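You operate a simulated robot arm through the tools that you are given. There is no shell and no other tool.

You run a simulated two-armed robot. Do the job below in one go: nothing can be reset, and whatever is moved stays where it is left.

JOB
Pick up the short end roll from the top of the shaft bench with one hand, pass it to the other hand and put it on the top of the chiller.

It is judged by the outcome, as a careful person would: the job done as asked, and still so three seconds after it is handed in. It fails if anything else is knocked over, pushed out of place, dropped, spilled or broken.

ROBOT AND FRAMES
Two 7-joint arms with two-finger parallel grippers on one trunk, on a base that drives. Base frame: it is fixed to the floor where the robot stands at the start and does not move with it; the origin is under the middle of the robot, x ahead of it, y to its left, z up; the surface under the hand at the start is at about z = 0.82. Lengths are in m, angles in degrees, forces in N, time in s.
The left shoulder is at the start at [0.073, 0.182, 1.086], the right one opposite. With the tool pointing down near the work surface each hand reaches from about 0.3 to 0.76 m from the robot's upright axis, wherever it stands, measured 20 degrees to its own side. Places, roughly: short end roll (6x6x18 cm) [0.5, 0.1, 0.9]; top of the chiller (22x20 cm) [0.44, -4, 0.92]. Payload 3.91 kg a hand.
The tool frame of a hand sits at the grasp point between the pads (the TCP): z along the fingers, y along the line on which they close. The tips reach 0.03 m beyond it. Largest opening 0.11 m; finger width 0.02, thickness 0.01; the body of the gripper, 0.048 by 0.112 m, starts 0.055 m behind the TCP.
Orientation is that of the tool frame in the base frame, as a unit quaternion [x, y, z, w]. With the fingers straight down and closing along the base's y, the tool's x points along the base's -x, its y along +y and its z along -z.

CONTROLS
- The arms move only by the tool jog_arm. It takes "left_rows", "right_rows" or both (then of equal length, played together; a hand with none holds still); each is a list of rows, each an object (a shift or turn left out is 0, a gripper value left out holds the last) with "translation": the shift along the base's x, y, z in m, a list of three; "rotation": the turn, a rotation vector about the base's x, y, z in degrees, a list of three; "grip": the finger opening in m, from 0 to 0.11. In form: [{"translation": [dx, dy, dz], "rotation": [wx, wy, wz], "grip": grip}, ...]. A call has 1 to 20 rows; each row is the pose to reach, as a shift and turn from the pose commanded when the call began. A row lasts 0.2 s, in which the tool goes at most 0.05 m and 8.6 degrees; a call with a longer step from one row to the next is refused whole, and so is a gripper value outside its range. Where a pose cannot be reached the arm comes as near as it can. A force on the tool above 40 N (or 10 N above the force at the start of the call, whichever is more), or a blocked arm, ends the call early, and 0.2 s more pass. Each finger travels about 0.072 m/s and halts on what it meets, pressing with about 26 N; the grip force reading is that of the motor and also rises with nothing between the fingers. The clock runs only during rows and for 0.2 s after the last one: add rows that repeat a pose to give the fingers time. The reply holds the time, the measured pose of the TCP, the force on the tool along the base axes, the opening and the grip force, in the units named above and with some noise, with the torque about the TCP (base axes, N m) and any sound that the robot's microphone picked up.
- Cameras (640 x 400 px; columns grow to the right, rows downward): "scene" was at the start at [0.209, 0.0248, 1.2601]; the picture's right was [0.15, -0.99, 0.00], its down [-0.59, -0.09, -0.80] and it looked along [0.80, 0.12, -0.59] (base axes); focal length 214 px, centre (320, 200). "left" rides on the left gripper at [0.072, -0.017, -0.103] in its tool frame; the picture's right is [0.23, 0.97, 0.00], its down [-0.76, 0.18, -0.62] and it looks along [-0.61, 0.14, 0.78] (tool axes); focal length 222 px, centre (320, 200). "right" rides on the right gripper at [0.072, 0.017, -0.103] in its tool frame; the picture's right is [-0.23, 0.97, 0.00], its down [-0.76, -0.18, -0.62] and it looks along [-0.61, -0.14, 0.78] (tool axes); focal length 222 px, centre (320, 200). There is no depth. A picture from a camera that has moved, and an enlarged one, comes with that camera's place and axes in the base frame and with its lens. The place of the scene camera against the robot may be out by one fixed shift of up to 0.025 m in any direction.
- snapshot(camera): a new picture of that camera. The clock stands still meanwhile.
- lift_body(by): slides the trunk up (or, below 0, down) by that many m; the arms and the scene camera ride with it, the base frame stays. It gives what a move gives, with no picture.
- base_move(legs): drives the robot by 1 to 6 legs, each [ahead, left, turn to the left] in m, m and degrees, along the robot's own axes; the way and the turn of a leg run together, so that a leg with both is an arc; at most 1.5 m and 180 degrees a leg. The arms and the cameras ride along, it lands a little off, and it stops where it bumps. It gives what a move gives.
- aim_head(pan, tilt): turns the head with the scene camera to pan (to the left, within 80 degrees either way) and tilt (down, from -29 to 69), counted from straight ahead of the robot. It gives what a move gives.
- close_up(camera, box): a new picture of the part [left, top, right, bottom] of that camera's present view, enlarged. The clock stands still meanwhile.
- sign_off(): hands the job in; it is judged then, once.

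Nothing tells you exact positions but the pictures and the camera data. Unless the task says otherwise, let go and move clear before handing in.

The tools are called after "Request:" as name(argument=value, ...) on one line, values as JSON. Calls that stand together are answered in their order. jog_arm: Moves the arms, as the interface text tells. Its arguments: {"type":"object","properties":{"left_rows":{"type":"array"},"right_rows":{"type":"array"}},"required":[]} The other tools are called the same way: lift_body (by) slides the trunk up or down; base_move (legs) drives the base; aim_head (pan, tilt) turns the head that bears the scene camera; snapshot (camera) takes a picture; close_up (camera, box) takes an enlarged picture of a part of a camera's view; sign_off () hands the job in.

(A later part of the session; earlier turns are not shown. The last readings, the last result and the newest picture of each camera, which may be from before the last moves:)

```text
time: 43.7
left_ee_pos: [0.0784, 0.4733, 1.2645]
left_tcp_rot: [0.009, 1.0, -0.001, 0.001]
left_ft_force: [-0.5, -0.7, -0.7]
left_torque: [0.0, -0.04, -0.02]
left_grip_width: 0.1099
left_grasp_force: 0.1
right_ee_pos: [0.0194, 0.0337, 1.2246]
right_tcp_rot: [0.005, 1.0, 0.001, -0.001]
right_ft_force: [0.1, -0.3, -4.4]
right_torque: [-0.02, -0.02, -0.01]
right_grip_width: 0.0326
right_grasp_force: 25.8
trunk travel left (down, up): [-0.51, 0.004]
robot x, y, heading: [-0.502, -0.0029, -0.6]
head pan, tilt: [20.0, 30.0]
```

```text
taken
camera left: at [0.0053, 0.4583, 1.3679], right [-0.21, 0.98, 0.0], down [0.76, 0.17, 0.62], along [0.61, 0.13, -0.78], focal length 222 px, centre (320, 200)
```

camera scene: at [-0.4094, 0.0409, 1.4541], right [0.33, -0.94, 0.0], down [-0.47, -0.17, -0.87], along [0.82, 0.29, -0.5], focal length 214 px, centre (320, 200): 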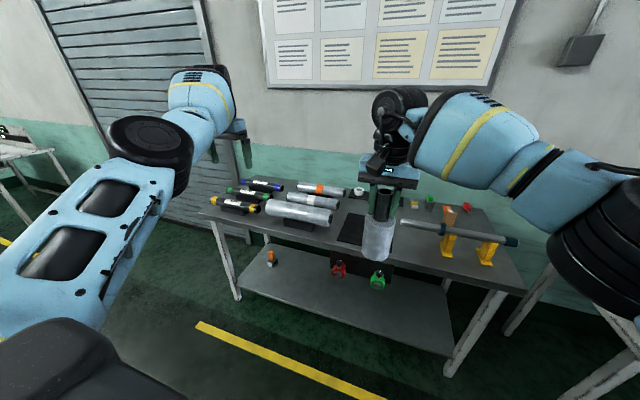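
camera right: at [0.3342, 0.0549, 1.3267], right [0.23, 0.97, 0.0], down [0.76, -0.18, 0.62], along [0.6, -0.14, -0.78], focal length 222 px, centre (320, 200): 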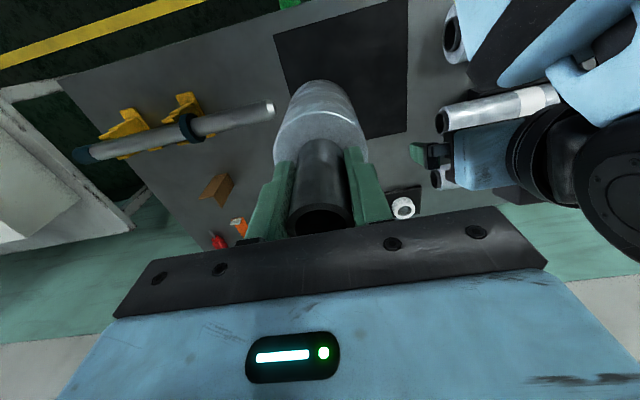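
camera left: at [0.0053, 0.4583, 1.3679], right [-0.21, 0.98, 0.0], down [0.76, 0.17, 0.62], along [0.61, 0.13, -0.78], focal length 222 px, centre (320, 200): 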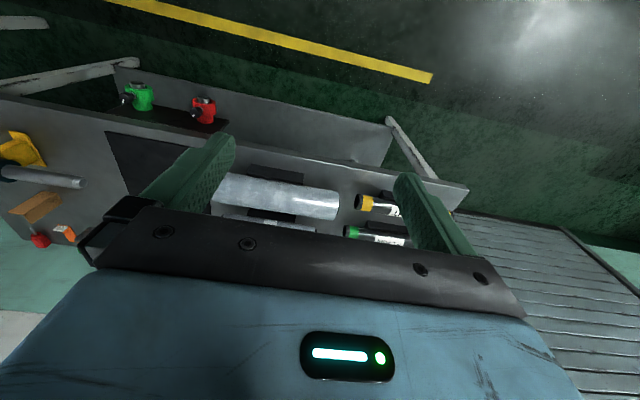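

Request:
close_up(camera="scene", box=[200, 165, 360, 255])

Request:
close_up(camera="left", box=[180, 130, 440, 260])

```text
4.00 times, centred on (280, 210) of scene
camera zoom: at [-0.4094, 0.0409, 1.4541], right [0.33, -0.94, 0.0], down [-0.47, -0.17, -0.87], along [0.82, 0.29, -0.5], focal length 858 px, centre (480, 160)
```

zoom: 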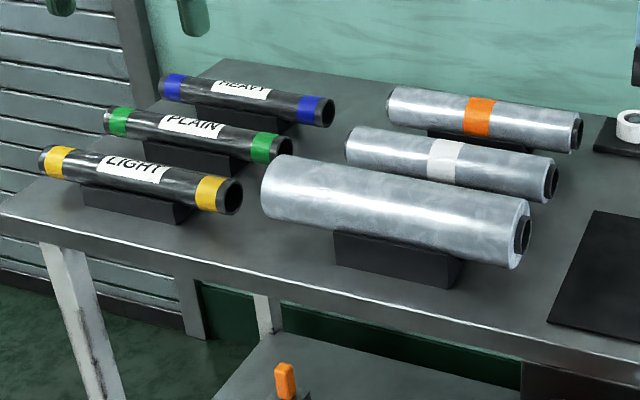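

```text
2.46 times, centred on (310, 195) of left
camera zoom: at [0.0053, 0.4583, 1.3679], right [-0.21, 0.98, 0.0], down [0.76, 0.17, 0.62], along [0.61, 0.13, -0.78], focal length 547 px, centre (345, 212)
```

zoom: 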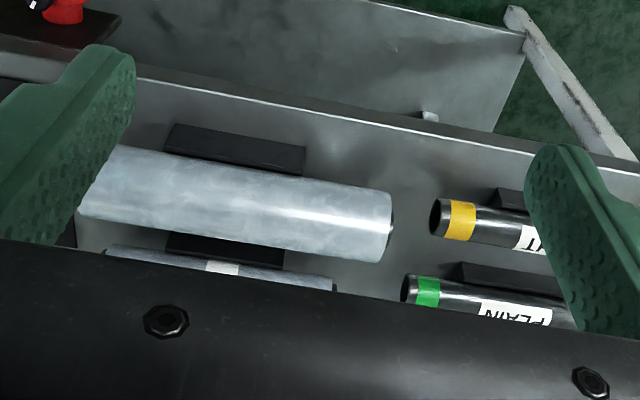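

The big film roll sits level and centred on its cradle, with about equal overhang at both ends, within roughly a centimetre of where it was. The other rolls and tubes look untouched. Now I look right along the route to the chiller.

Request:
aim_head(pan=-75, tilt=15)

Request:
snapshot(camera="scene")

Request:
close_up(camera="scene", box=[200, 100, 460, 280])

```text
time: 45.4
left_ee_pos: [0.0788, 0.4749, 1.264]
left_tcp_rot: [0.008, 1.0, -0.001, 0.001]
left_ft_force: [0.4, 0.5, 0.1]
left_torque: [-0.02, 0.01, -0.01]
left_grip_width: 0.1101
left_grasp_force: 0.1
right_ee_pos: [0.0188, 0.0357, 1.2234]
right_tcp_rot: [0.005, 1.0, 0.001, 0.0]
right_ft_force: [0.3, 1.1, -4.3]
right_torque: [0.0, -0.02, -0.02]
right_grip_width: 0.0322
right_grasp_force: 26.3
trunk travel left (down, up): [-0.51, 0.004]
robot x, y, heading: [-0.5027, 0.0014, -0.6]
head pan, tilt: [-75.0, 15.0]
```

```text
taken
camera scene: at [-0.4718, -0.0781, 1.4783], right [-0.97, -0.25, 0.0], down [-0.06, 0.25, -0.97], along [0.24, -0.94, -0.26], focal length 214 px, centre (320, 200)
```

scene: 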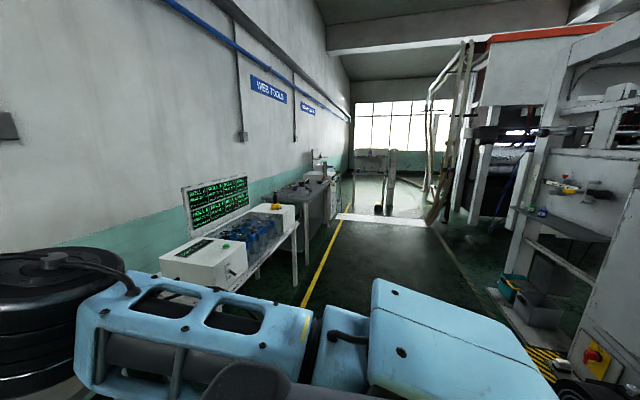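

```text
2.22 times, centred on (330, 190) of scene
camera zoom: at [-0.4718, -0.0781, 1.4783], right [-0.97, -0.25, 0.0], down [-0.06, 0.25, -0.97], along [0.24, -0.94, -0.26], focal length 477 px, centre (298, 222)
```

zoom: 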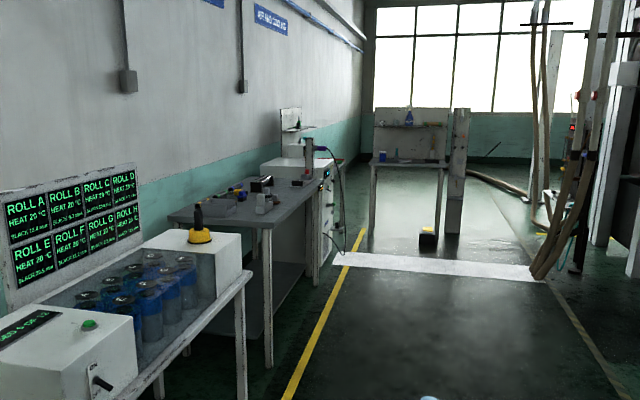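

The aisle is clear along x ≈ −0.5, and the console and workbench fronts stay well ahead of my arms. I slide right in two legs, then look at the chiller.

Request:
base_move(legs=[[0, -1.3, 0], [0, -1.3, 0]])

Request:
aim_head(pan=-55, tilt=22)

Request:
snapshot(camera="scene")

Request:
snapshot(camera="right")

```text
time: 68.1
left_ee_pos: [0.0283, -2.1111, 1.2635]
left_tcp_rot: [0.016, 1.0, -0.001, 0.001]
left_ft_force: [0.6, 0.1, 0.1]
left_torque: [0.02, 0.03, 0.04]
left_grip_width: 0.11
left_grasp_force: 0.0
right_ee_pos: [-0.037, -2.5489, 1.2245]
right_tcp_rot: [0.013, 1.0, 0.0, 0.0]
right_ft_force: [-0.9, -0.4, -3.4]
right_torque: [0.0, 0.02, -0.03]
right_grip_width: 0.0324
right_grasp_force: 25.9
trunk travel left (down, up): [-0.51, 0.004]
robot x, y, heading: [-0.5608, -2.5756, -1.4]
head pan, tilt: [-75.0, 15.0]
```

```text
time: 68.9
left_ee_pos: [0.027, -2.1099, 1.2645]
left_tcp_rot: [0.015, 1.0, -0.002, 0.001]
left_ft_force: [-0.6, -0.1, 0.3]
left_torque: [-0.02, -0.01, -0.05]
left_grip_width: 0.1101
left_grasp_force: 0.0
right_ee_pos: [-0.037, -2.5479, 1.2241]
right_tcp_rot: [0.014, 1.0, 0.0, 0.0]
right_ft_force: [0.0, 0.0, -3.2]
right_torque: [0.01, -0.01, -0.04]
right_grip_width: 0.032
right_grasp_force: 26.1
trunk travel left (down, up): [-0.51, 0.004]
robot x, y, heading: [-0.5547, -2.5712, -1.4]
head pan, tilt: [-55.0, 22.0]
```

```text
taken
camera scene: at [-0.5012, -2.6415, 1.467], right [-0.83, -0.55, 0.0], down [-0.21, 0.31, -0.93], along [0.51, -0.77, -0.37], focal length 214 px, centre (320, 200)
```

scene: 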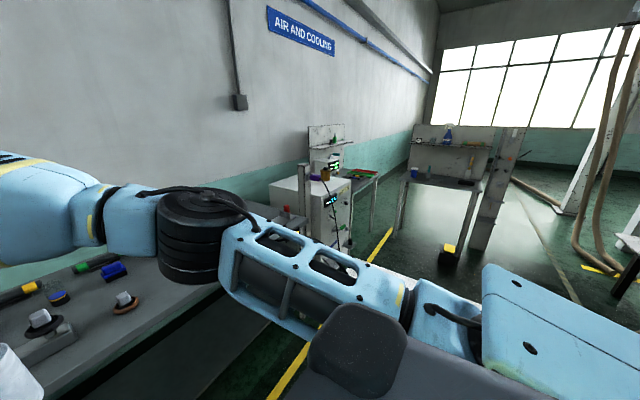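

```text
taken
camera right: at [-0.1103, -2.532, 1.3286], right [0.25, 0.97, 0.0], down [0.76, -0.2, 0.62], along [0.6, -0.16, -0.78], focal length 222 px, centre (320, 200)
```

right: 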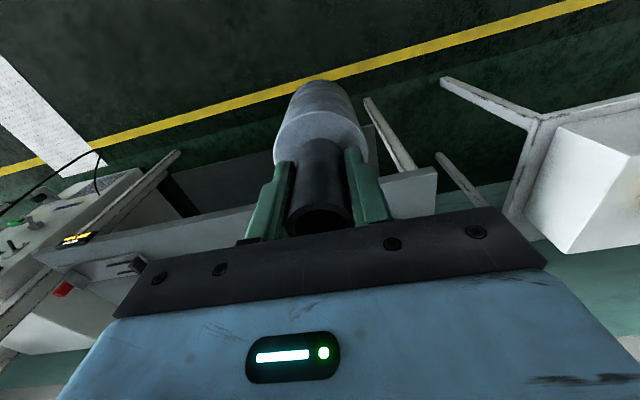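

Request:
close_up(camera="scene", box=[250, 110, 410, 260])

```text
2.67 times, centred on (330, 185) of scene
camera zoom: at [-0.5012, -2.6415, 1.467], right [-0.83, -0.55, 0.0], down [-0.21, 0.31, -0.93], along [0.51, -0.77, -0.37], focal length 572 px, centre (293, 240)
```

zoom: 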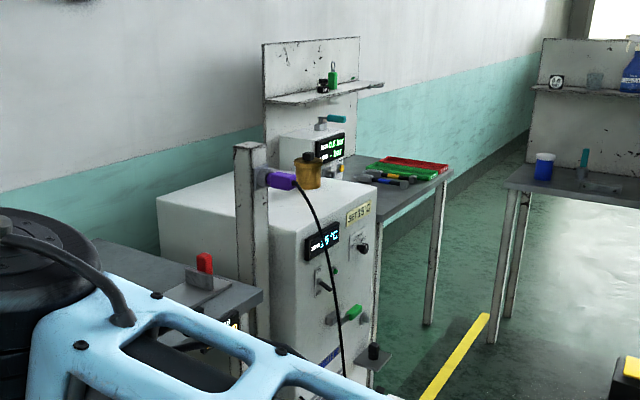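

The chiller is the white cabinet with the °C display. Its top spans about x 0.27–0.82 and y −3.84 to −4.34, with a brass cap near (0.48, −4.22) and a post with a purple plug at its left front. I slide on to y ≈ −3.8, staying back from it, and look again.

Request:
base_move(legs=[[0, -1.22, 1.4]])

Request:
aim_head(pan=-5, tilt=30)

Request:
snapshot(camera="scene")

Request:
snapshot(camera="right")

Request:
snapshot(camera="left")

```text
time: 80.0
left_ee_pos: [-0.0057, -3.3503, 1.2644]
left_tcp_rot: [0.021, 1.0, -0.002, 0.001]
left_ft_force: [-0.9, -0.4, 0.1]
left_torque: [0.02, -0.02, -0.03]
left_grip_width: 0.11
left_grasp_force: 0.1
right_ee_pos: [-0.0747, -3.7897, 1.2264]
right_tcp_rot: [0.017, 1.0, 0.001, 0.0]
right_ft_force: [-0.8, 0.2, -3.0]
right_torque: [0.01, 0.02, -0.01]
right_grip_width: 0.0319
right_grasp_force: 25.6
trunk travel left (down, up): [-0.51, 0.004]
robot x, y, heading: [-0.5972, -3.809, -2.0]
head pan, tilt: [-55.0, 22.0]
```

```text
time: 81.2
left_ee_pos: [-0.0041, -3.3496, 1.2633]
left_tcp_rot: [0.02, 1.0, -0.001, 0.0]
left_ft_force: [0.4, -0.6, 0.0]
left_torque: [0.02, 0.01, 0.0]
left_grip_width: 0.1101
left_grasp_force: 0.1
right_ee_pos: [-0.0734, -3.7892, 1.2255]
right_tcp_rot: [0.017, 1.0, 0.0, 0.0]
right_ft_force: [0.5, -0.2, -3.8]
right_torque: [0.03, 0.03, -0.02]
right_grip_width: 0.0321
right_grasp_force: 25.9
trunk travel left (down, up): [-0.51, 0.004]
robot x, y, heading: [-0.5936, -3.8118, -1.9]
head pan, tilt: [-5.0, 30.0]
```

```text
taken
camera scene: at [-0.4992, -3.8103, 1.4541], right [-0.12, -0.99, 0.0], down [-0.5, 0.06, -0.87], along [0.86, -0.11, -0.5], focal length 214 px, centre (320, 200)
```

scene: 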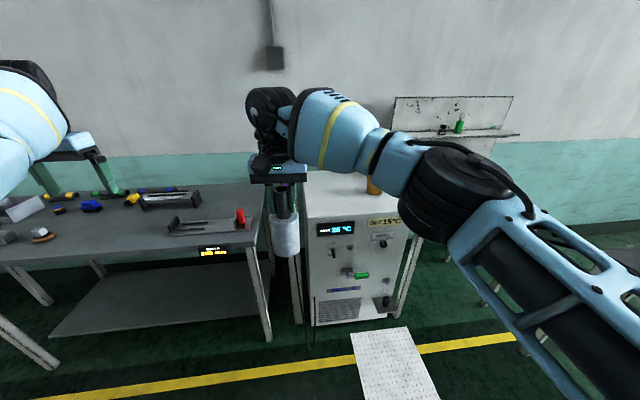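

```text
taken
camera right: at [-0.1465, -3.7711, 1.3286], right [0.26, 0.97, 0.0], down [0.76, -0.2, 0.62], along [0.6, -0.16, -0.78], focal length 222 px, centre (320, 200)
```

right: 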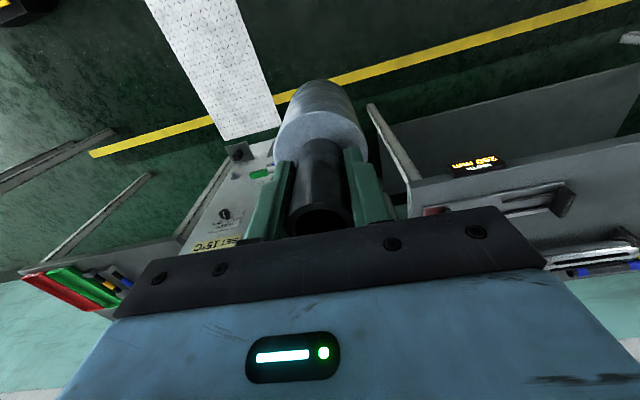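

```text
taken
camera left: at [-0.0779, -3.3641, 1.3676], right [-0.19, 0.98, 0.0], down [0.77, 0.15, 0.62], along [0.61, 0.11, -0.78], focal length 222 px, centre (320, 200)
```

left: 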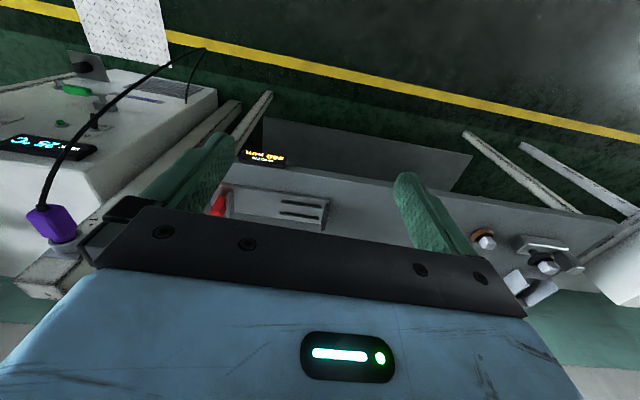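

Request:
close_up(camera="scene", box=[230, 120, 450, 260])

Request:
close_up(camera="left", box=[0, 40, 240, 300])

Request:
close_up(camera="right", box=[120, 100, 420, 300])

```text
2.86 times, centred on (340, 190) of scene
camera zoom: at [-0.4992, -3.8103, 1.4541], right [-0.12, -0.99, 0.0], down [-0.5, 0.06, -0.87], along [0.86, -0.11, -0.5], focal length 613 px, centre (263, 229)
```

zoom: 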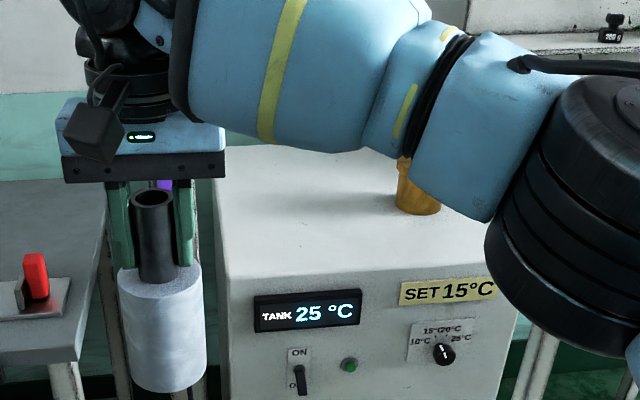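

```text
1.54 times, centred on (120, 170) of left
camera zoom: at [-0.0779, -3.3641, 1.3676], right [-0.19, 0.98, 0.0], down [0.77, 0.15, 0.62], along [0.61, 0.11, -0.78], focal length 342 px, centre (628, 246)
```

zoom: 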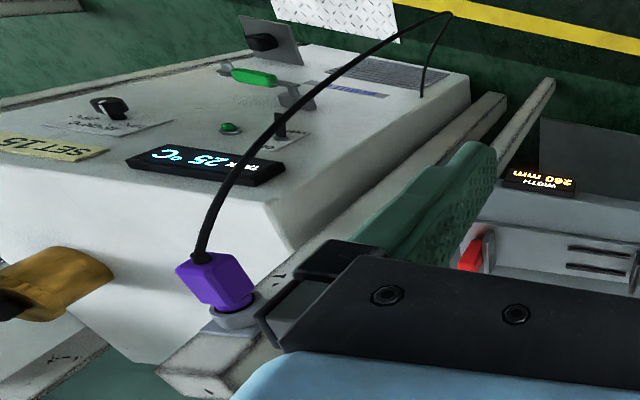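

```text
2.00 times, centred on (270, 200) of right
camera zoom: at [-0.1465, -3.7711, 1.3286], right [0.26, 0.97, 0.0], down [0.76, -0.2, 0.62], along [0.6, -0.16, -0.78], focal length 444 px, centre (420, 200)
```

zoom: 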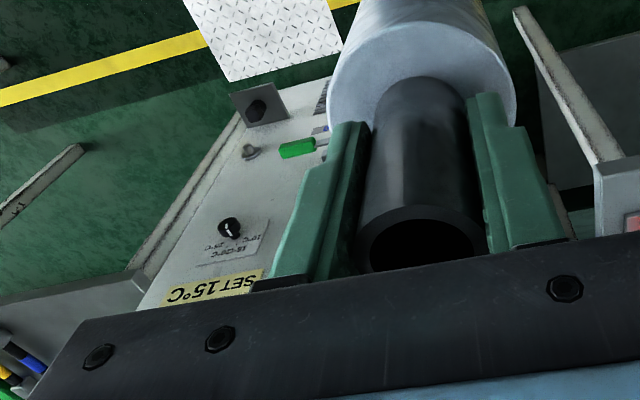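

The free part of the chiller top is clearly visible: front edge at x ≈ 0.29, left edge at y ≈ −3.865, brass cap near (0.49, −4.235). The post with the plug is at about (0.29, −3.78, 1.09). I shift the right hand to y ≈ −4.0 first, so the roll passes well to the right of the plug, and only then advance.

Request:
jog_arm(right_rows=[{"translation": [0, -0.03, 0]}, {"translation": [0, -0.065, 0]}, {"translation": [0, -0.1, 0]}, {"translation": [0, -0.135, 0]}, {"translation": [0, -0.17, 0]}, {"translation": [0, -0.2, 0]}, {"translation": [0, -0.22, 0]}, {"translation": [0, -0.22, 0]}])

Request:
snapshot(camera="right")

Request:
snapshot(camera="scene")

```text
time: 83.0
left_ee_pos: [-0.0045, -3.351, 1.2637]
left_tcp_rot: [0.021, 1.0, -0.003, 0.001]
left_ft_force: [-0.2, -0.1, 0.4]
left_torque: [-0.02, 0.0, -0.05]
left_grip_width: 0.1099
left_grasp_force: 0.2
right_ee_pos: [-0.0736, -4.007, 1.2224]
right_tcp_rot: [0.017, 1.0, 0.0, 0.0]
right_ft_force: [-1.0, -0.3, -4.2]
right_torque: [-0.02, 0.02, 0.0]
right_grip_width: 0.032
right_grasp_force: 26.1
trunk travel left (down, up): [-0.51, 0.004]
robot x, y, heading: [-0.5932, -3.81, -1.9]
head pan, tilt: [-5.0, 30.0]
```

```text
taken
camera right: at [-0.1467, -3.9896, 1.327], right [0.26, 0.97, 0.0], down [0.76, -0.2, 0.62], along [0.6, -0.16, -0.78], focal length 222 px, centre (320, 200)
```

right: 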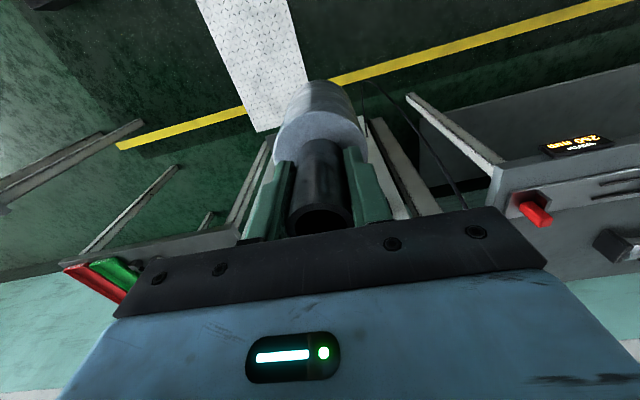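

```text
taken
camera scene: at [-0.4991, -3.8099, 1.4541], right [-0.12, -0.99, 0.0], down [-0.5, 0.06, -0.87], along [0.86, -0.1, -0.5], focal length 214 px, centre (320, 200)
```

scene: 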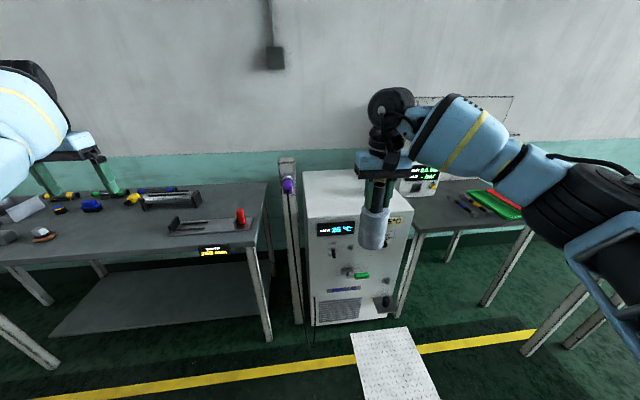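

The post and plug are clear to the left and the roll is lined up with the free part of the chiller top. I advance the base by 0.34 m and square up the heading.

Request:
base_move(legs=[[0.2, 0, 1.9], [0.14, 0, 0]])

Request:
snapshot(camera="scene")

Request:
snapshot(camera="right")

Request:
snapshot(camera="left")

```text
time: 85.5
left_ee_pos: [0.3146, -3.3325, 1.2657]
left_tcp_rot: [0.004, 1.0, -0.002, 0.003]
left_ft_force: [0.0, -0.3, -0.6]
left_torque: [-0.01, -0.01, 0.02]
left_grip_width: 0.1099
left_grasp_force: 0.1
right_ee_pos: [0.2676, -3.993, 1.226]
right_tcp_rot: [0.0, 1.0, 0.0, 0.001]
right_ft_force: [0.6, -0.7, -4.4]
right_torque: [0.01, -0.01, -0.01]
right_grip_width: 0.032
right_grasp_force: 25.8
trunk travel left (down, up): [-0.51, 0.004]
robot x, y, heading: [-0.2599, -3.8137, -0.3]
head pan, tilt: [-5.0, 30.0]
```

```text
taken
camera scene: at [-0.1641, -3.8099, 1.4545], right [-0.09, -1.0, 0.0], down [-0.5, 0.04, -0.87], along [0.86, -0.08, -0.5], focal length 214 px, centre (320, 200)
```

scene: 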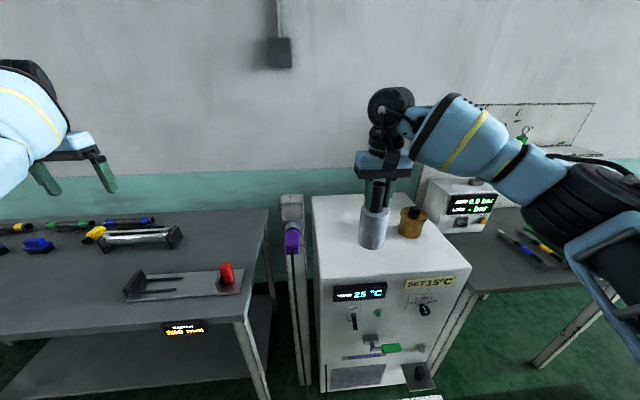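

```text
taken
camera right: at [0.194, -3.9773, 1.3284], right [0.23, 0.97, 0.0], down [0.76, -0.18, 0.62], along [0.61, -0.14, -0.78], focal length 222 px, centre (320, 200)
```

right: 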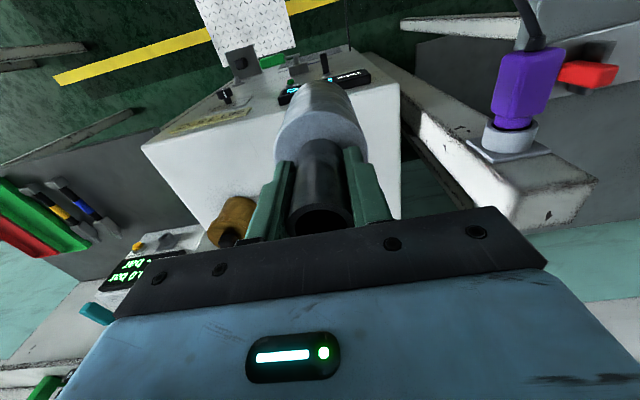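

```text
taken
camera left: at [0.241, -3.3496, 1.3693], right [-0.22, 0.97, -0.01], down [0.76, 0.18, 0.63], along [0.61, 0.14, -0.78], focal length 222 px, centre (320, 200)
```

left: 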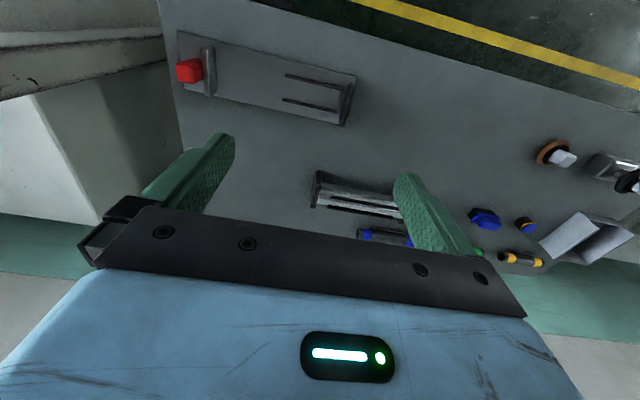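

The hand is in front of the chiller and well clear of the post. I reach forward over the chiller top at height.

Request:
jog_arm(right_rows=[{"translation": [0.03, 0, 0]}, {"translation": [0.06, 0, 0]}, {"translation": [0.09, -0.002, 0]}, {"translation": [0.12, -0.005, 0]}, {"translation": [0.15, -0.008, 0]}, {"translation": [0.17, -0.01, 0]}, {"translation": [0.17, -0.01, 0]}, {"translation": [0.17, -0.01, 0]}])

Request:
snapshot(camera="scene")

Request:
close_up(camera="scene", box=[290, 100, 490, 300])

Request:
snapshot(camera="right")

```text
time: 87.3
left_ee_pos: [0.3156, -3.3339, 1.2645]
left_tcp_rot: [0.003, 1.0, -0.001, 0.001]
left_ft_force: [1.0, 0.3, -0.7]
left_torque: [0.01, 0.04, 0.05]
left_grip_width: 0.11
left_grasp_force: 0.1
right_ee_pos: [0.3723, -4.0067, 1.2097]
right_tcp_rot: [0.0, 1.0, 0.0, 0.0]
right_ft_force: [0.8, -0.6, -4.2]
right_torque: [0.02, 0.02, 0.02]
right_grip_width: 0.0318
right_grasp_force: 26.0
right hand out of reach, approached as far as the arm can: row 4, 5, 6, 7, 8
trunk travel left (down, up): [-0.51, 0.004]
robot x, y, heading: [-0.2601, -3.8133, 0.1]
head pan, tilt: [-5.0, 30.0]
```

```text
taken
camera scene: at [-0.1614, -3.8098, 1.454], right [-0.09, -1.0, 0.0], down [-0.5, 0.04, -0.87], along [0.86, -0.08, -0.5], focal length 214 px, centre (320, 200)
```

scene: 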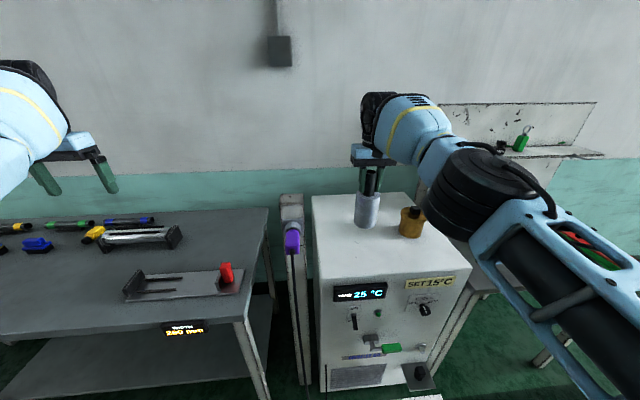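

```text
2.00 times, centred on (390, 200) of scene
camera zoom: at [-0.1614, -3.8098, 1.454], right [-0.09, -1.0, 0.0], down [-0.5, 0.04, -0.87], along [0.86, -0.08, -0.5], focal length 429 px, centre (180, 200)
```

zoom: 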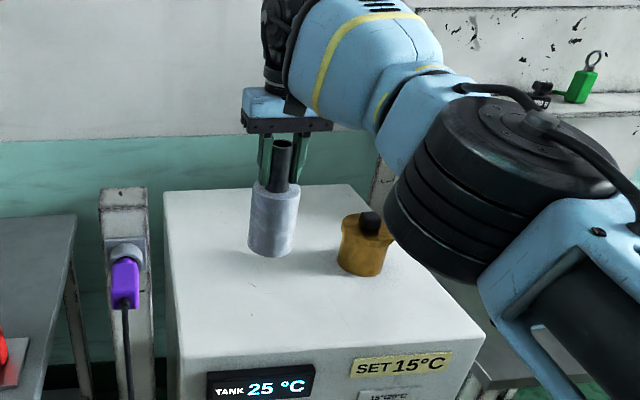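

```text
taken
camera right: at [0.2993, -3.9913, 1.314], right [0.23, 0.97, 0.0], down [0.76, -0.18, 0.62], along [0.61, -0.14, -0.78], focal length 222 px, centre (320, 200)
```

right: 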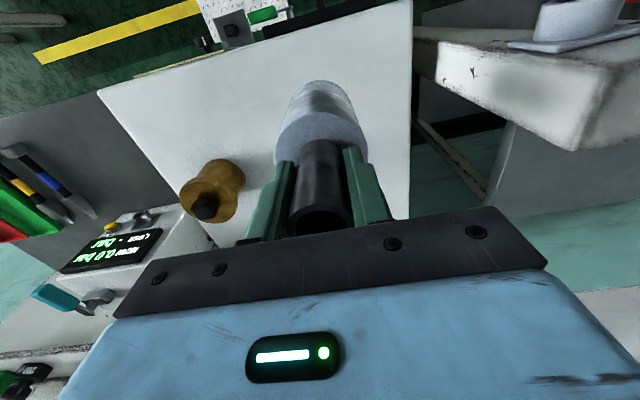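

At this height the arm tops out at x ≈ 0.372. Lower down it reaches further, so I back the command off a little and lower the hand to about z 1.12, with the roll's bottom about 5 cm above the top.

Request:
jog_arm(right_rows=[{"translation": [-0.03, 0, -0.025]}, {"translation": [-0.06, 0, -0.05]}, {"translation": [-0.062, 0, -0.075]}, {"translation": [-0.062, 0, -0.1]}, {"translation": [-0.062, 0, -0.105]}, {"translation": [-0.062, 0, -0.105]}])

```text
time: 88.7
left_ee_pos: [0.3152, -3.335, 1.2651]
left_tcp_rot: [0.002, 1.0, -0.002, 0.002]
left_ft_force: [0.0, -1.0, -0.3]
left_torque: [0.0, -0.03, 0.03]
left_grip_width: 0.1099
left_grasp_force: 0.1
right_ee_pos: [0.3103, -4.013, 1.1077]
right_tcp_rot: [0.0, 1.0, 0.0, 0.0]
right_ft_force: [0.3, -0.1, -4.3]
right_torque: [-0.02, 0.0, 0.0]
right_grip_width: 0.0322
right_grasp_force: 25.7
trunk travel left (down, up): [-0.51, 0.004]
robot x, y, heading: [-0.2583, -3.8153, -0.0]
head pan, tilt: [-5.0, 30.0]
```

The hand is at (0.310, −4.013, 1.108). Now I extend forward at this lower height.

Request:
jog_arm(right_rows=[{"translation": [0.03, 0.003, 0]}, {"translation": [0.06, 0.006, 0]}, {"translation": [0.09, 0.008, 0]}, {"translation": [0.11, 0.009, 0]}, {"translation": [0.125, 0.01, 0]}, {"translation": [0.125, 0.01, 0]}, {"translation": [0.125, 0.01, 0]}])

Request:
close_up(camera="scene", box=[290, 100, 490, 300])

Request:
snapshot(camera="right")

```text
time: 90.3
left_ee_pos: [0.3163, -3.3328, 1.2647]
left_tcp_rot: [0.003, 1.0, -0.002, 0.0]
left_ft_force: [-0.5, -0.3, -0.3]
left_torque: [0.01, 0.02, 0.01]
left_grip_width: 0.1102
left_grasp_force: 0.1
right_ee_pos: [0.3852, -4.0067, 1.1062]
right_tcp_rot: [-0.001, 1.0, 0.0, -0.001]
right_ft_force: [0.1, 0.5, -4.3]
right_torque: [0.02, 0.05, 0.02]
right_grip_width: 0.0319
right_grasp_force: 25.8
right hand out of reach, approached as far as the arm can: row 3, 4, 5, 6, 7
trunk travel left (down, up): [-0.51, 0.004]
robot x, y, heading: [-0.2598, -3.8115, -0.2]
head pan, tilt: [-5.0, 30.0]
```

```text
2.00 times, centred on (390, 200) of scene
camera zoom: at [-0.1619, -3.8097, 1.4541], right [-0.09, -1.0, 0.0], down [-0.5, 0.04, -0.87], along [0.86, -0.08, -0.5], focal length 429 px, centre (180, 200)
```

zoom: 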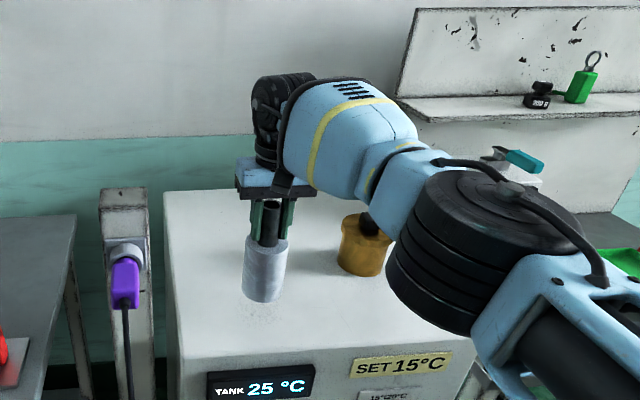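

```text
taken
camera right: at [0.3127, -3.9921, 1.2094], right [0.23, 0.97, 0.0], down [0.76, -0.18, 0.62], along [0.61, -0.14, -0.78], focal length 222 px, centre (320, 200)
```

right: 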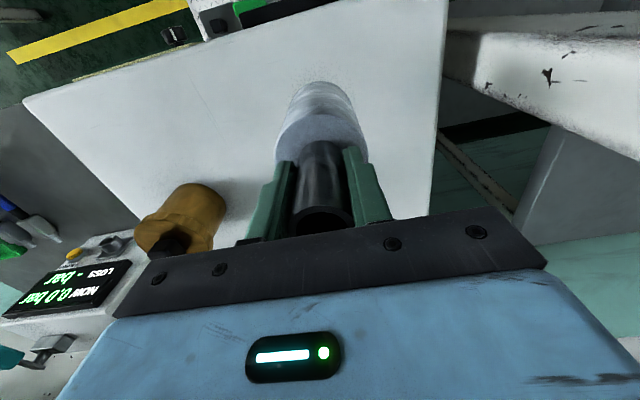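

The arm tops out at x ≈ 0.385 here. I'd rather place the roll more centrally, so I check the floor space in front of the base before creeping forward.

Request:
aim_head(pan=0, tilt=65)

Request:
snapshot(camera="scene")

```text
time: 91.3
left_ee_pos: [0.3169, -3.3337, 1.2641]
left_tcp_rot: [0.003, 1.0, -0.002, 0.002]
left_ft_force: [0.2, -0.4, -1.5]
left_torque: [-0.03, -0.03, 0.03]
left_grip_width: 0.1097
left_grasp_force: 0.0
right_ee_pos: [0.3859, -4.0076, 1.1052]
right_tcp_rot: [0.0, 1.0, 0.0, 0.0]
right_ft_force: [0.2, 0.2, -4.1]
right_torque: [0.0, 0.02, 0.03]
right_grip_width: 0.0318
right_grasp_force: 26.1
trunk travel left (down, up): [-0.51, 0.004]
robot x, y, heading: [-0.2584, -3.8112, 0.2]
head pan, tilt: [0.0, 65.0]
```

```text
taken
camera scene: at [-0.1914, -3.802, 1.4065], right [0.0, -1.0, 0.0], down [-0.91, 0.0, -0.42], along [0.42, 0.0, -0.91], focal length 214 px, centre (320, 200)
```

scene: 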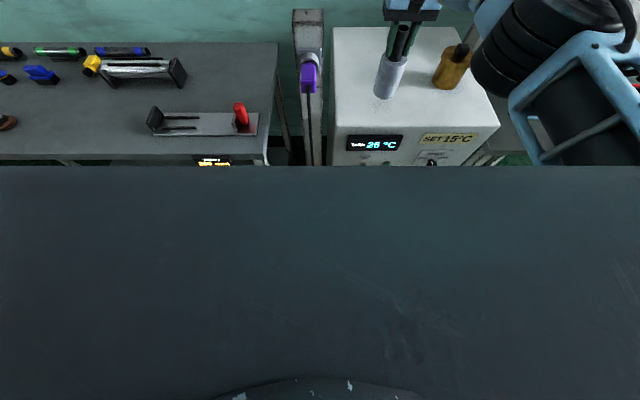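

The workbench edge is about 0.48 m ahead of my axis and the chiller front about 0.5 m, compared with 0.3 m to the bench at the start, so there is room. I creep forward 5 cm with the roll hovering about 4 cm above the chiller top.

Request:
base_move(legs=[[0.05, 0, 0]])

Request:
aim_head(pan=-12, tilt=35)

Request:
close_up(camera="scene", box=[240, 80, 440, 280])

Request:
snapshot(camera="right")

```text
time: 92.2
left_ee_pos: [0.363, -3.3339, 1.267]
left_tcp_rot: [0.003, 1.0, -0.002, 0.003]
left_ft_force: [-0.5, -0.6, -0.2]
left_torque: [-0.03, -0.04, -0.01]
left_grip_width: 0.1099
left_grasp_force: 0.1
right_ee_pos: [0.4325, -4.0087, 1.108]
right_tcp_rot: [0.001, 1.0, 0.001, 0.001]
right_ft_force: [0.5, 0.3, -3.3]
right_torque: [0.02, 0.06, -0.01]
right_grip_width: 0.0318
right_grasp_force: 26.0
trunk travel left (down, up): [-0.51, 0.004]
robot x, y, heading: [-0.2095, -3.8159, 0.2]
head pan, tilt: [0.0, 65.0]
```

```text
time: 93.1
left_ee_pos: [0.366, -3.3336, 1.2656]
left_tcp_rot: [0.003, 1.0, -0.002, 0.002]
left_ft_force: [-0.1, 0.5, -0.2]
left_torque: [-0.03, -0.02, -0.02]
left_grip_width: 0.11
left_grasp_force: 0.1
right_ee_pos: [0.4337, -4.009, 1.1065]
right_tcp_rot: [0.001, 1.0, 0.001, 0.0]
right_ft_force: [-0.7, 0.1, -4.1]
right_torque: [0.01, 0.0, 0.03]
right_grip_width: 0.0317
right_grasp_force: 25.7
trunk travel left (down, up): [-0.51, 0.004]
robot x, y, heading: [-0.2101, -3.8189, -0.0]
head pan, tilt: [-12.0, 35.0]
```

```text
2.00 times, centred on (340, 180) of scene
camera zoom: at [-0.1176, -3.8204, 1.4463], right [-0.21, -0.98, 0.0], down [-0.56, 0.12, -0.82], along [0.8, -0.17, -0.57], focal length 429 px, centre (280, 240)
```

zoom: 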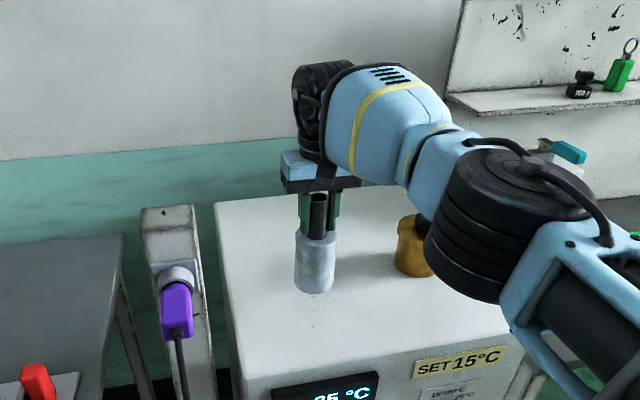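

```text
taken
camera right: at [0.361, -3.9929, 1.2101], right [0.23, 0.97, 0.0], down [0.76, -0.18, 0.62], along [0.61, -0.14, -0.78], focal length 222 px, centre (320, 200)
```

right: 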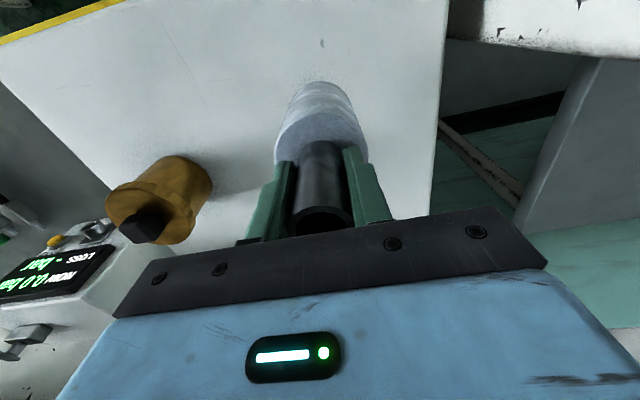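

The roll hovers at (0.434, −4.009), near the middle of the target area and well away from the cap and the post. I lower it slowly.

Request:
jog_arm(right_rows=[{"translation": [0, 0, -0.008]}, {"translation": [0, 0, -0.016]}, {"translation": [0, 0, -0.024]}, {"translation": [0, 0, -0.03]}, {"translation": [0, 0, -0.03]}])

Request:
close_up(camera="scene", box=[280, 140, 380, 240])

```text
time: 94.3
left_ee_pos: [0.3641, -3.334, 1.2655]
left_tcp_rot: [0.003, 1.0, -0.002, 0.002]
left_ft_force: [0.0, -0.2, -0.4]
left_torque: [-0.02, 0.0, 0.0]
left_grip_width: 0.1103
left_grasp_force: 0.0
right_ee_pos: [0.4343, -4.0094, 1.0754]
right_tcp_rot: [0.001, 1.0, 0.0, 0.0]
right_ft_force: [0.1, 0.8, -4.3]
right_torque: [0.01, 0.03, 0.0]
right_grip_width: 0.0316
right_grasp_force: 25.9
trunk travel left (down, up): [-0.51, 0.004]
robot x, y, heading: [-0.2087, -3.813, 0.2]
head pan, tilt: [-12.0, 35.0]
```

```text
4.00 times, centred on (330, 190) of scene
camera zoom: at [-0.117, -3.8203, 1.4463], right [-0.21, -0.98, 0.0], down [-0.56, 0.12, -0.82], along [0.8, -0.17, -0.57], focal length 858 px, centre (280, 240)
```

zoom: 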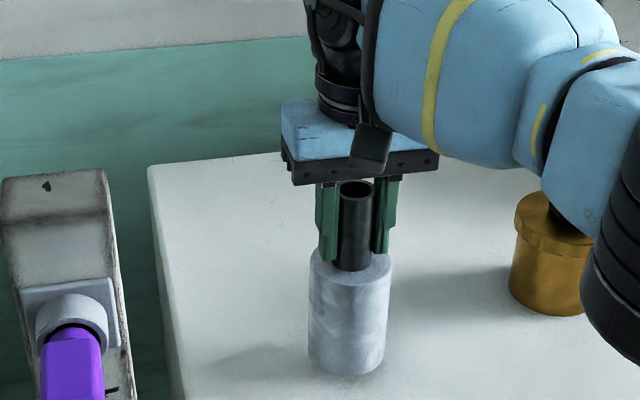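

It isn't touching yet. I continue in 1.5 mm steps, watching the vertical force.

Request:
jog_arm(right_rows=[{"translation": [0, 0, -0.0015]}, {"translation": [0, 0, -0.003]}, {"translation": [0, 0, -0.0045]}, {"translation": [0, 0, -0.0045]}])

```text
time: 95.3
left_ee_pos: [0.3657, -3.3346, 1.2642]
left_tcp_rot: [0.002, 1.0, -0.002, 0.002]
left_ft_force: [0.0, -0.8, 0.0]
left_torque: [0.01, -0.02, -0.04]
left_grip_width: 0.1099
left_grasp_force: 0.1
right_ee_pos: [0.4342, -4.0093, 1.0708]
right_tcp_rot: [0.001, 1.0, 0.0, 0.0]
right_ft_force: [0.0, 0.0, -3.6]
right_torque: [-0.04, 0.05, -0.05]
right_grip_width: 0.0319
right_grasp_force: 26.4
trunk travel left (down, up): [-0.51, 0.004]
robot x, y, heading: [-0.2043, -3.814, -0.0]
head pan, tilt: [-12.0, 35.0]
```

Request:
jog_arm(right_rows=[{"translation": [0, 0, -0.0015]}, {"translation": [0, 0, -0.003]}, {"translation": [0, 0, -0.003]}])

```text
time: 96.1
left_ee_pos: [0.3669, -3.334, 1.2654]
left_tcp_rot: [0.002, 1.0, -0.002, 0.001]
left_ft_force: [0.7, 0.0, -0.2]
left_torque: [-0.01, 0.03, -0.01]
left_grip_width: 0.1098
left_grasp_force: 0.1
right_ee_pos: [0.4361, -4.0075, 1.0684]
right_tcp_rot: [0.0, 1.0, 0.0, 0.001]
right_ft_force: [0.5, -0.3, -4.0]
right_torque: [-0.01, 0.01, 0.04]
right_grip_width: 0.0316
right_grasp_force: 26.1
trunk travel left (down, up): [-0.51, 0.004]
robot x, y, heading: [-0.2088, -3.8136, 0.0]
head pan, tilt: [-12.0, 35.0]
```

Still no contact at z 1.068. I keep going in small steps.

Request:
jog_arm(right_rows=[{"translation": [0, 0, -0.0015]}, {"translation": [0, 0, -0.003]}, {"translation": [0, 0, -0.003]}])

Request:
close_up(camera="scene", box=[280, 140, 380, 240])

```text
time: 96.9
left_ee_pos: [0.3649, -3.3348, 1.2642]
left_tcp_rot: [0.002, 1.0, -0.001, 0.002]
left_ft_force: [0.1, -0.6, -0.4]
left_torque: [0.0, -0.04, -0.01]
left_grip_width: 0.1102
left_grasp_force: 0.0
right_ee_pos: [0.4346, -4.0083, 1.0658]
right_tcp_rot: [0.001, 1.0, 0.0, 0.0]
right_ft_force: [-0.2, 0.7, -4.3]
right_torque: [0.01, -0.01, -0.02]
right_grip_width: 0.0319
right_grasp_force: 26.2
trunk travel left (down, up): [-0.51, 0.004]
robot x, y, heading: [-0.2089, -3.8155, -0.3]
head pan, tilt: [-12.0, 35.0]
```

```text
4.00 times, centred on (330, 190) of scene
camera zoom: at [-0.117, -3.8204, 1.4463], right [-0.21, -0.98, 0.0], down [-0.56, 0.12, -0.82], along [0.8, -0.17, -0.57], focal length 858 px, centre (280, 240)
```

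zoom: 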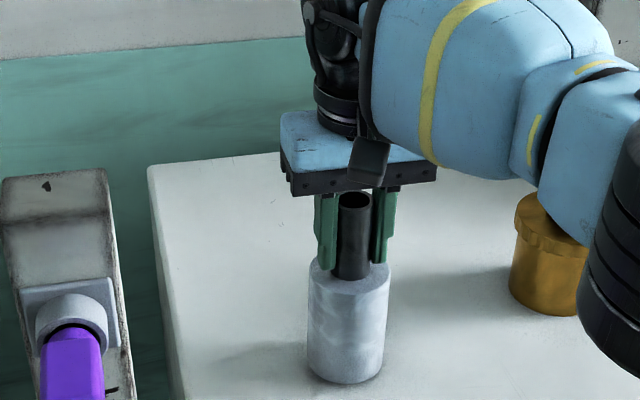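

Request:
jog_arm(right_rows=[{"translation": [0, 0, -0.0015]}, {"translation": [0, 0, -0.003]}, {"translation": [0, 0, -0.004]}, {"translation": [0, 0, -0.004]}])

```text
time: 97.9
left_ee_pos: [0.3652, -3.3327, 1.267]
left_tcp_rot: [0.003, 1.0, -0.003, 0.002]
left_ft_force: [0.9, 0.8, -0.5]
left_torque: [-0.06, 0.0, 0.01]
left_grip_width: 0.11
left_grasp_force: 0.1
right_ee_pos: [0.4338, -4.0073, 1.0649]
right_tcp_rot: [0.001, 1.0, 0.0, 0.002]
right_ft_force: [-0.4, 0.6, 9.1]
right_torque: [0.02, 0.42, -0.02]
right_grip_width: 0.0318
right_grasp_force: 26.3
trunk travel left (down, up): [-0.51, 0.004]
robot x, y, heading: [-0.2096, -3.8135, 0.1]
head pan, tilt: [-12.0, 35.0]
```

Contact: the vertical force rose by about 13 N, so the roll is standing on the chiller top. I relieve the pressure slightly and then open the right hand gently.

Request:
jog_arm(right_rows=[{"translation": [0, 0, 0.001]}, {"translation": [0, 0, 0.0015]}, {"translation": [0, 0, 0.0015]}])

Request:
close_up(camera="scene", box=[280, 140, 380, 240])

Request:
snapshot(camera="right")

```text
time: 98.7
left_ee_pos: [0.3642, -3.3329, 1.2656]
left_tcp_rot: [0.003, 1.0, -0.003, 0.002]
left_ft_force: [0.3, -0.6, 0.2]
left_torque: [0.0, -0.02, 0.03]
left_grip_width: 0.11
left_grasp_force: 0.1
right_ee_pos: [0.4343, -4.0073, 1.0641]
right_tcp_rot: [0.0, 1.0, -0.001, 0.001]
right_ft_force: [2.6, 2.0, 8.9]
right_torque: [0.22, -0.24, 0.01]
right_grip_width: 0.032
right_grasp_force: 25.9
trunk travel left (down, up): [-0.51, 0.004]
robot x, y, heading: [-0.2107, -3.8114, 0.2]
head pan, tilt: [-12.0, 35.0]
```

```text
4.00 times, centred on (330, 190) of scene
camera zoom: at [-0.1179, -3.8195, 1.4464], right [-0.21, -0.98, 0.0], down [-0.56, 0.12, -0.82], along [0.8, -0.17, -0.57], focal length 858 px, centre (280, 240)
```

zoom: 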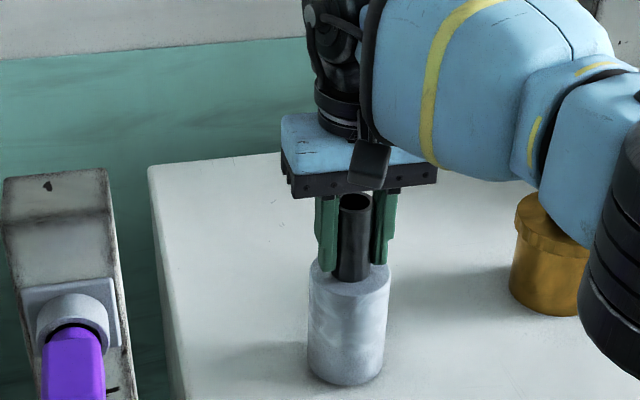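

```text
taken
camera right: at [0.361, -3.9924, 1.168], right [0.23, 0.97, 0.0], down [0.76, -0.18, 0.62], along [0.61, -0.14, -0.78], focal length 222 px, centre (320, 200)
```

right: 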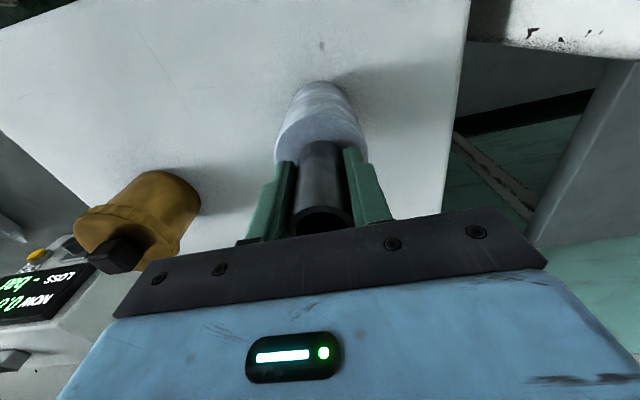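

The roll stands flat on the chiller top. I open the right hand gradually while holding position.

Request:
jog_arm(right_rows=[{"translation": [0, 0, 0], "grip": 0.036}, {"translation": [0, 0, 0], "grip": 0.042}, {"translation": [0, 0, 0], "grip": 0.055}, {"translation": [0, 0, 0], "grip": 0.07}, {"translation": [0, 0, 0], "grip": 0.08}, {"translation": [0, 0, 0], "grip": 0.08}])

Request:
close_up(camera="scene", box=[280, 140, 380, 240])

Request:
snapshot(camera="right")

```text
time: 100.1
left_ee_pos: [0.3653, -3.3331, 1.2645]
left_tcp_rot: [0.002, 1.0, -0.002, 0.002]
left_ft_force: [-0.2, -0.4, 0.1]
left_torque: [-0.01, 0.02, -0.01]
left_grip_width: 0.1102
left_grasp_force: 0.0
right_ee_pos: [0.4346, -4.0085, 1.0635]
right_tcp_rot: [0.0, 1.0, 0.0, 0.0]
right_ft_force: [-0.2, 0.1, 0.7]
right_torque: [0.01, 0.05, -0.02]
right_grip_width: 0.0802
right_grasp_force: 0.1
trunk travel left (down, up): [-0.51, 0.004]
robot x, y, heading: [-0.2089, -3.8132, -0.1]
head pan, tilt: [-12.0, 35.0]
```

```text
4.00 times, centred on (330, 190) of scene
camera zoom: at [-0.1173, -3.8203, 1.4464], right [-0.21, -0.98, 0.0], down [-0.56, 0.12, -0.82], along [0.8, -0.17, -0.57], focal length 858 px, centre (280, 240)
```

zoom: 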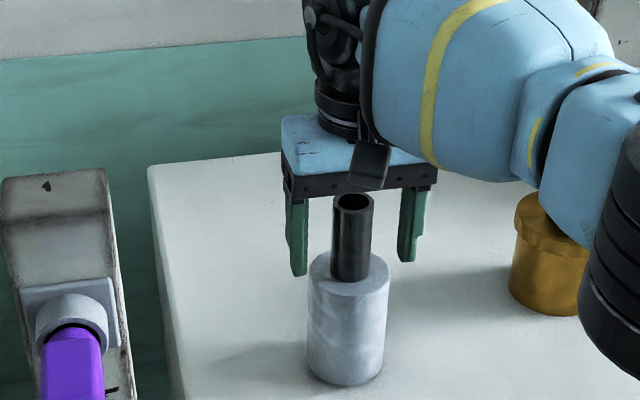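

```text
taken
camera right: at [0.3612, -3.9932, 1.1673], right [0.23, 0.97, 0.0], down [0.76, -0.18, 0.62], along [0.61, -0.14, -0.78], focal length 222 px, centre (320, 200)
```

right: 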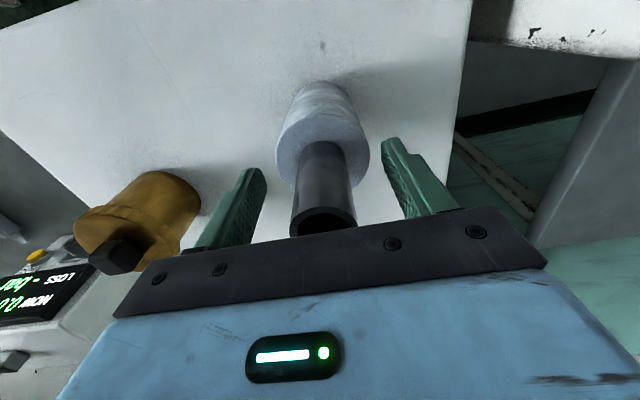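

The roll stands free on the chiller. I raise the right hand straight up off the core, easing slightly back to stay within reach.

Request:
jog_arm(right_rows=[{"translation": [0, 0, 0.015]}, {"translation": [-0.002, 0, 0.03]}, {"translation": [-0.005, 0, 0.045]}, {"translation": [-0.01, 0, 0.06]}, {"translation": [-0.018, 0, 0.08]}, {"translation": [-0.026, 0, 0.1]}, {"translation": [-0.034, 0, 0.115]}, {"translation": [-0.034, 0, 0.115]}])

Request:
snapshot(camera="scene")

Request:
snapshot(camera="right")

```text
time: 101.9
left_ee_pos: [0.3646, -3.3325, 1.2649]
left_tcp_rot: [0.003, 1.0, -0.002, 0.002]
left_ft_force: [-0.1, 0.7, -0.5]
left_torque: [0.0, 0.01, 0.04]
left_grip_width: 0.1098
left_grasp_force: 0.1
right_ee_pos: [0.3984, -4.0102, 1.1789]
right_tcp_rot: [0.001, 1.0, 0.0, 0.001]
right_ft_force: [0.3, 0.6, 0.0]
right_torque: [0.0, 0.0, 0.01]
right_grip_width: 0.0803
right_grasp_force: 0.0
trunk travel left (down, up): [-0.51, 0.004]
robot x, y, heading: [-0.2089, -3.813, -0.3]
head pan, tilt: [-12.0, 35.0]
```

```text
taken
camera scene: at [-0.117, -3.8202, 1.4463], right [-0.21, -0.98, 0.0], down [-0.56, 0.12, -0.82], along [0.8, -0.17, -0.57], focal length 214 px, centre (320, 200)
```

scene: 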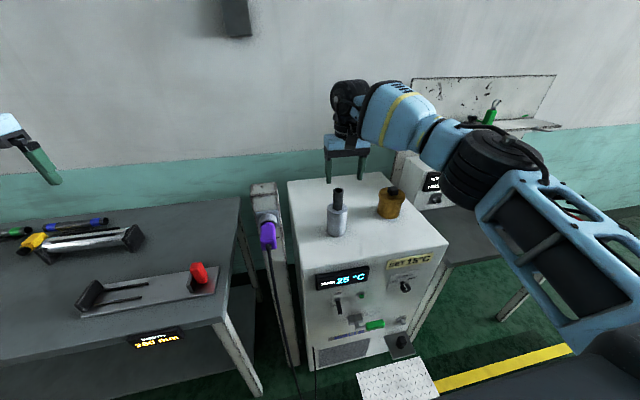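

```text
taken
camera right: at [0.3257, -3.9946, 1.2827], right [0.23, 0.97, 0.0], down [0.76, -0.18, 0.62], along [0.61, -0.14, -0.78], focal length 222 px, centre (320, 200)
```

right: 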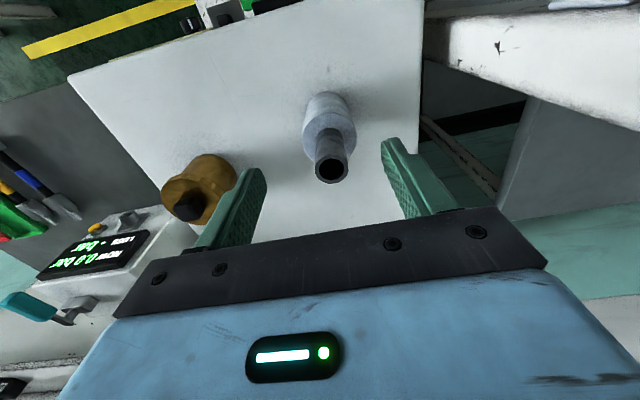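

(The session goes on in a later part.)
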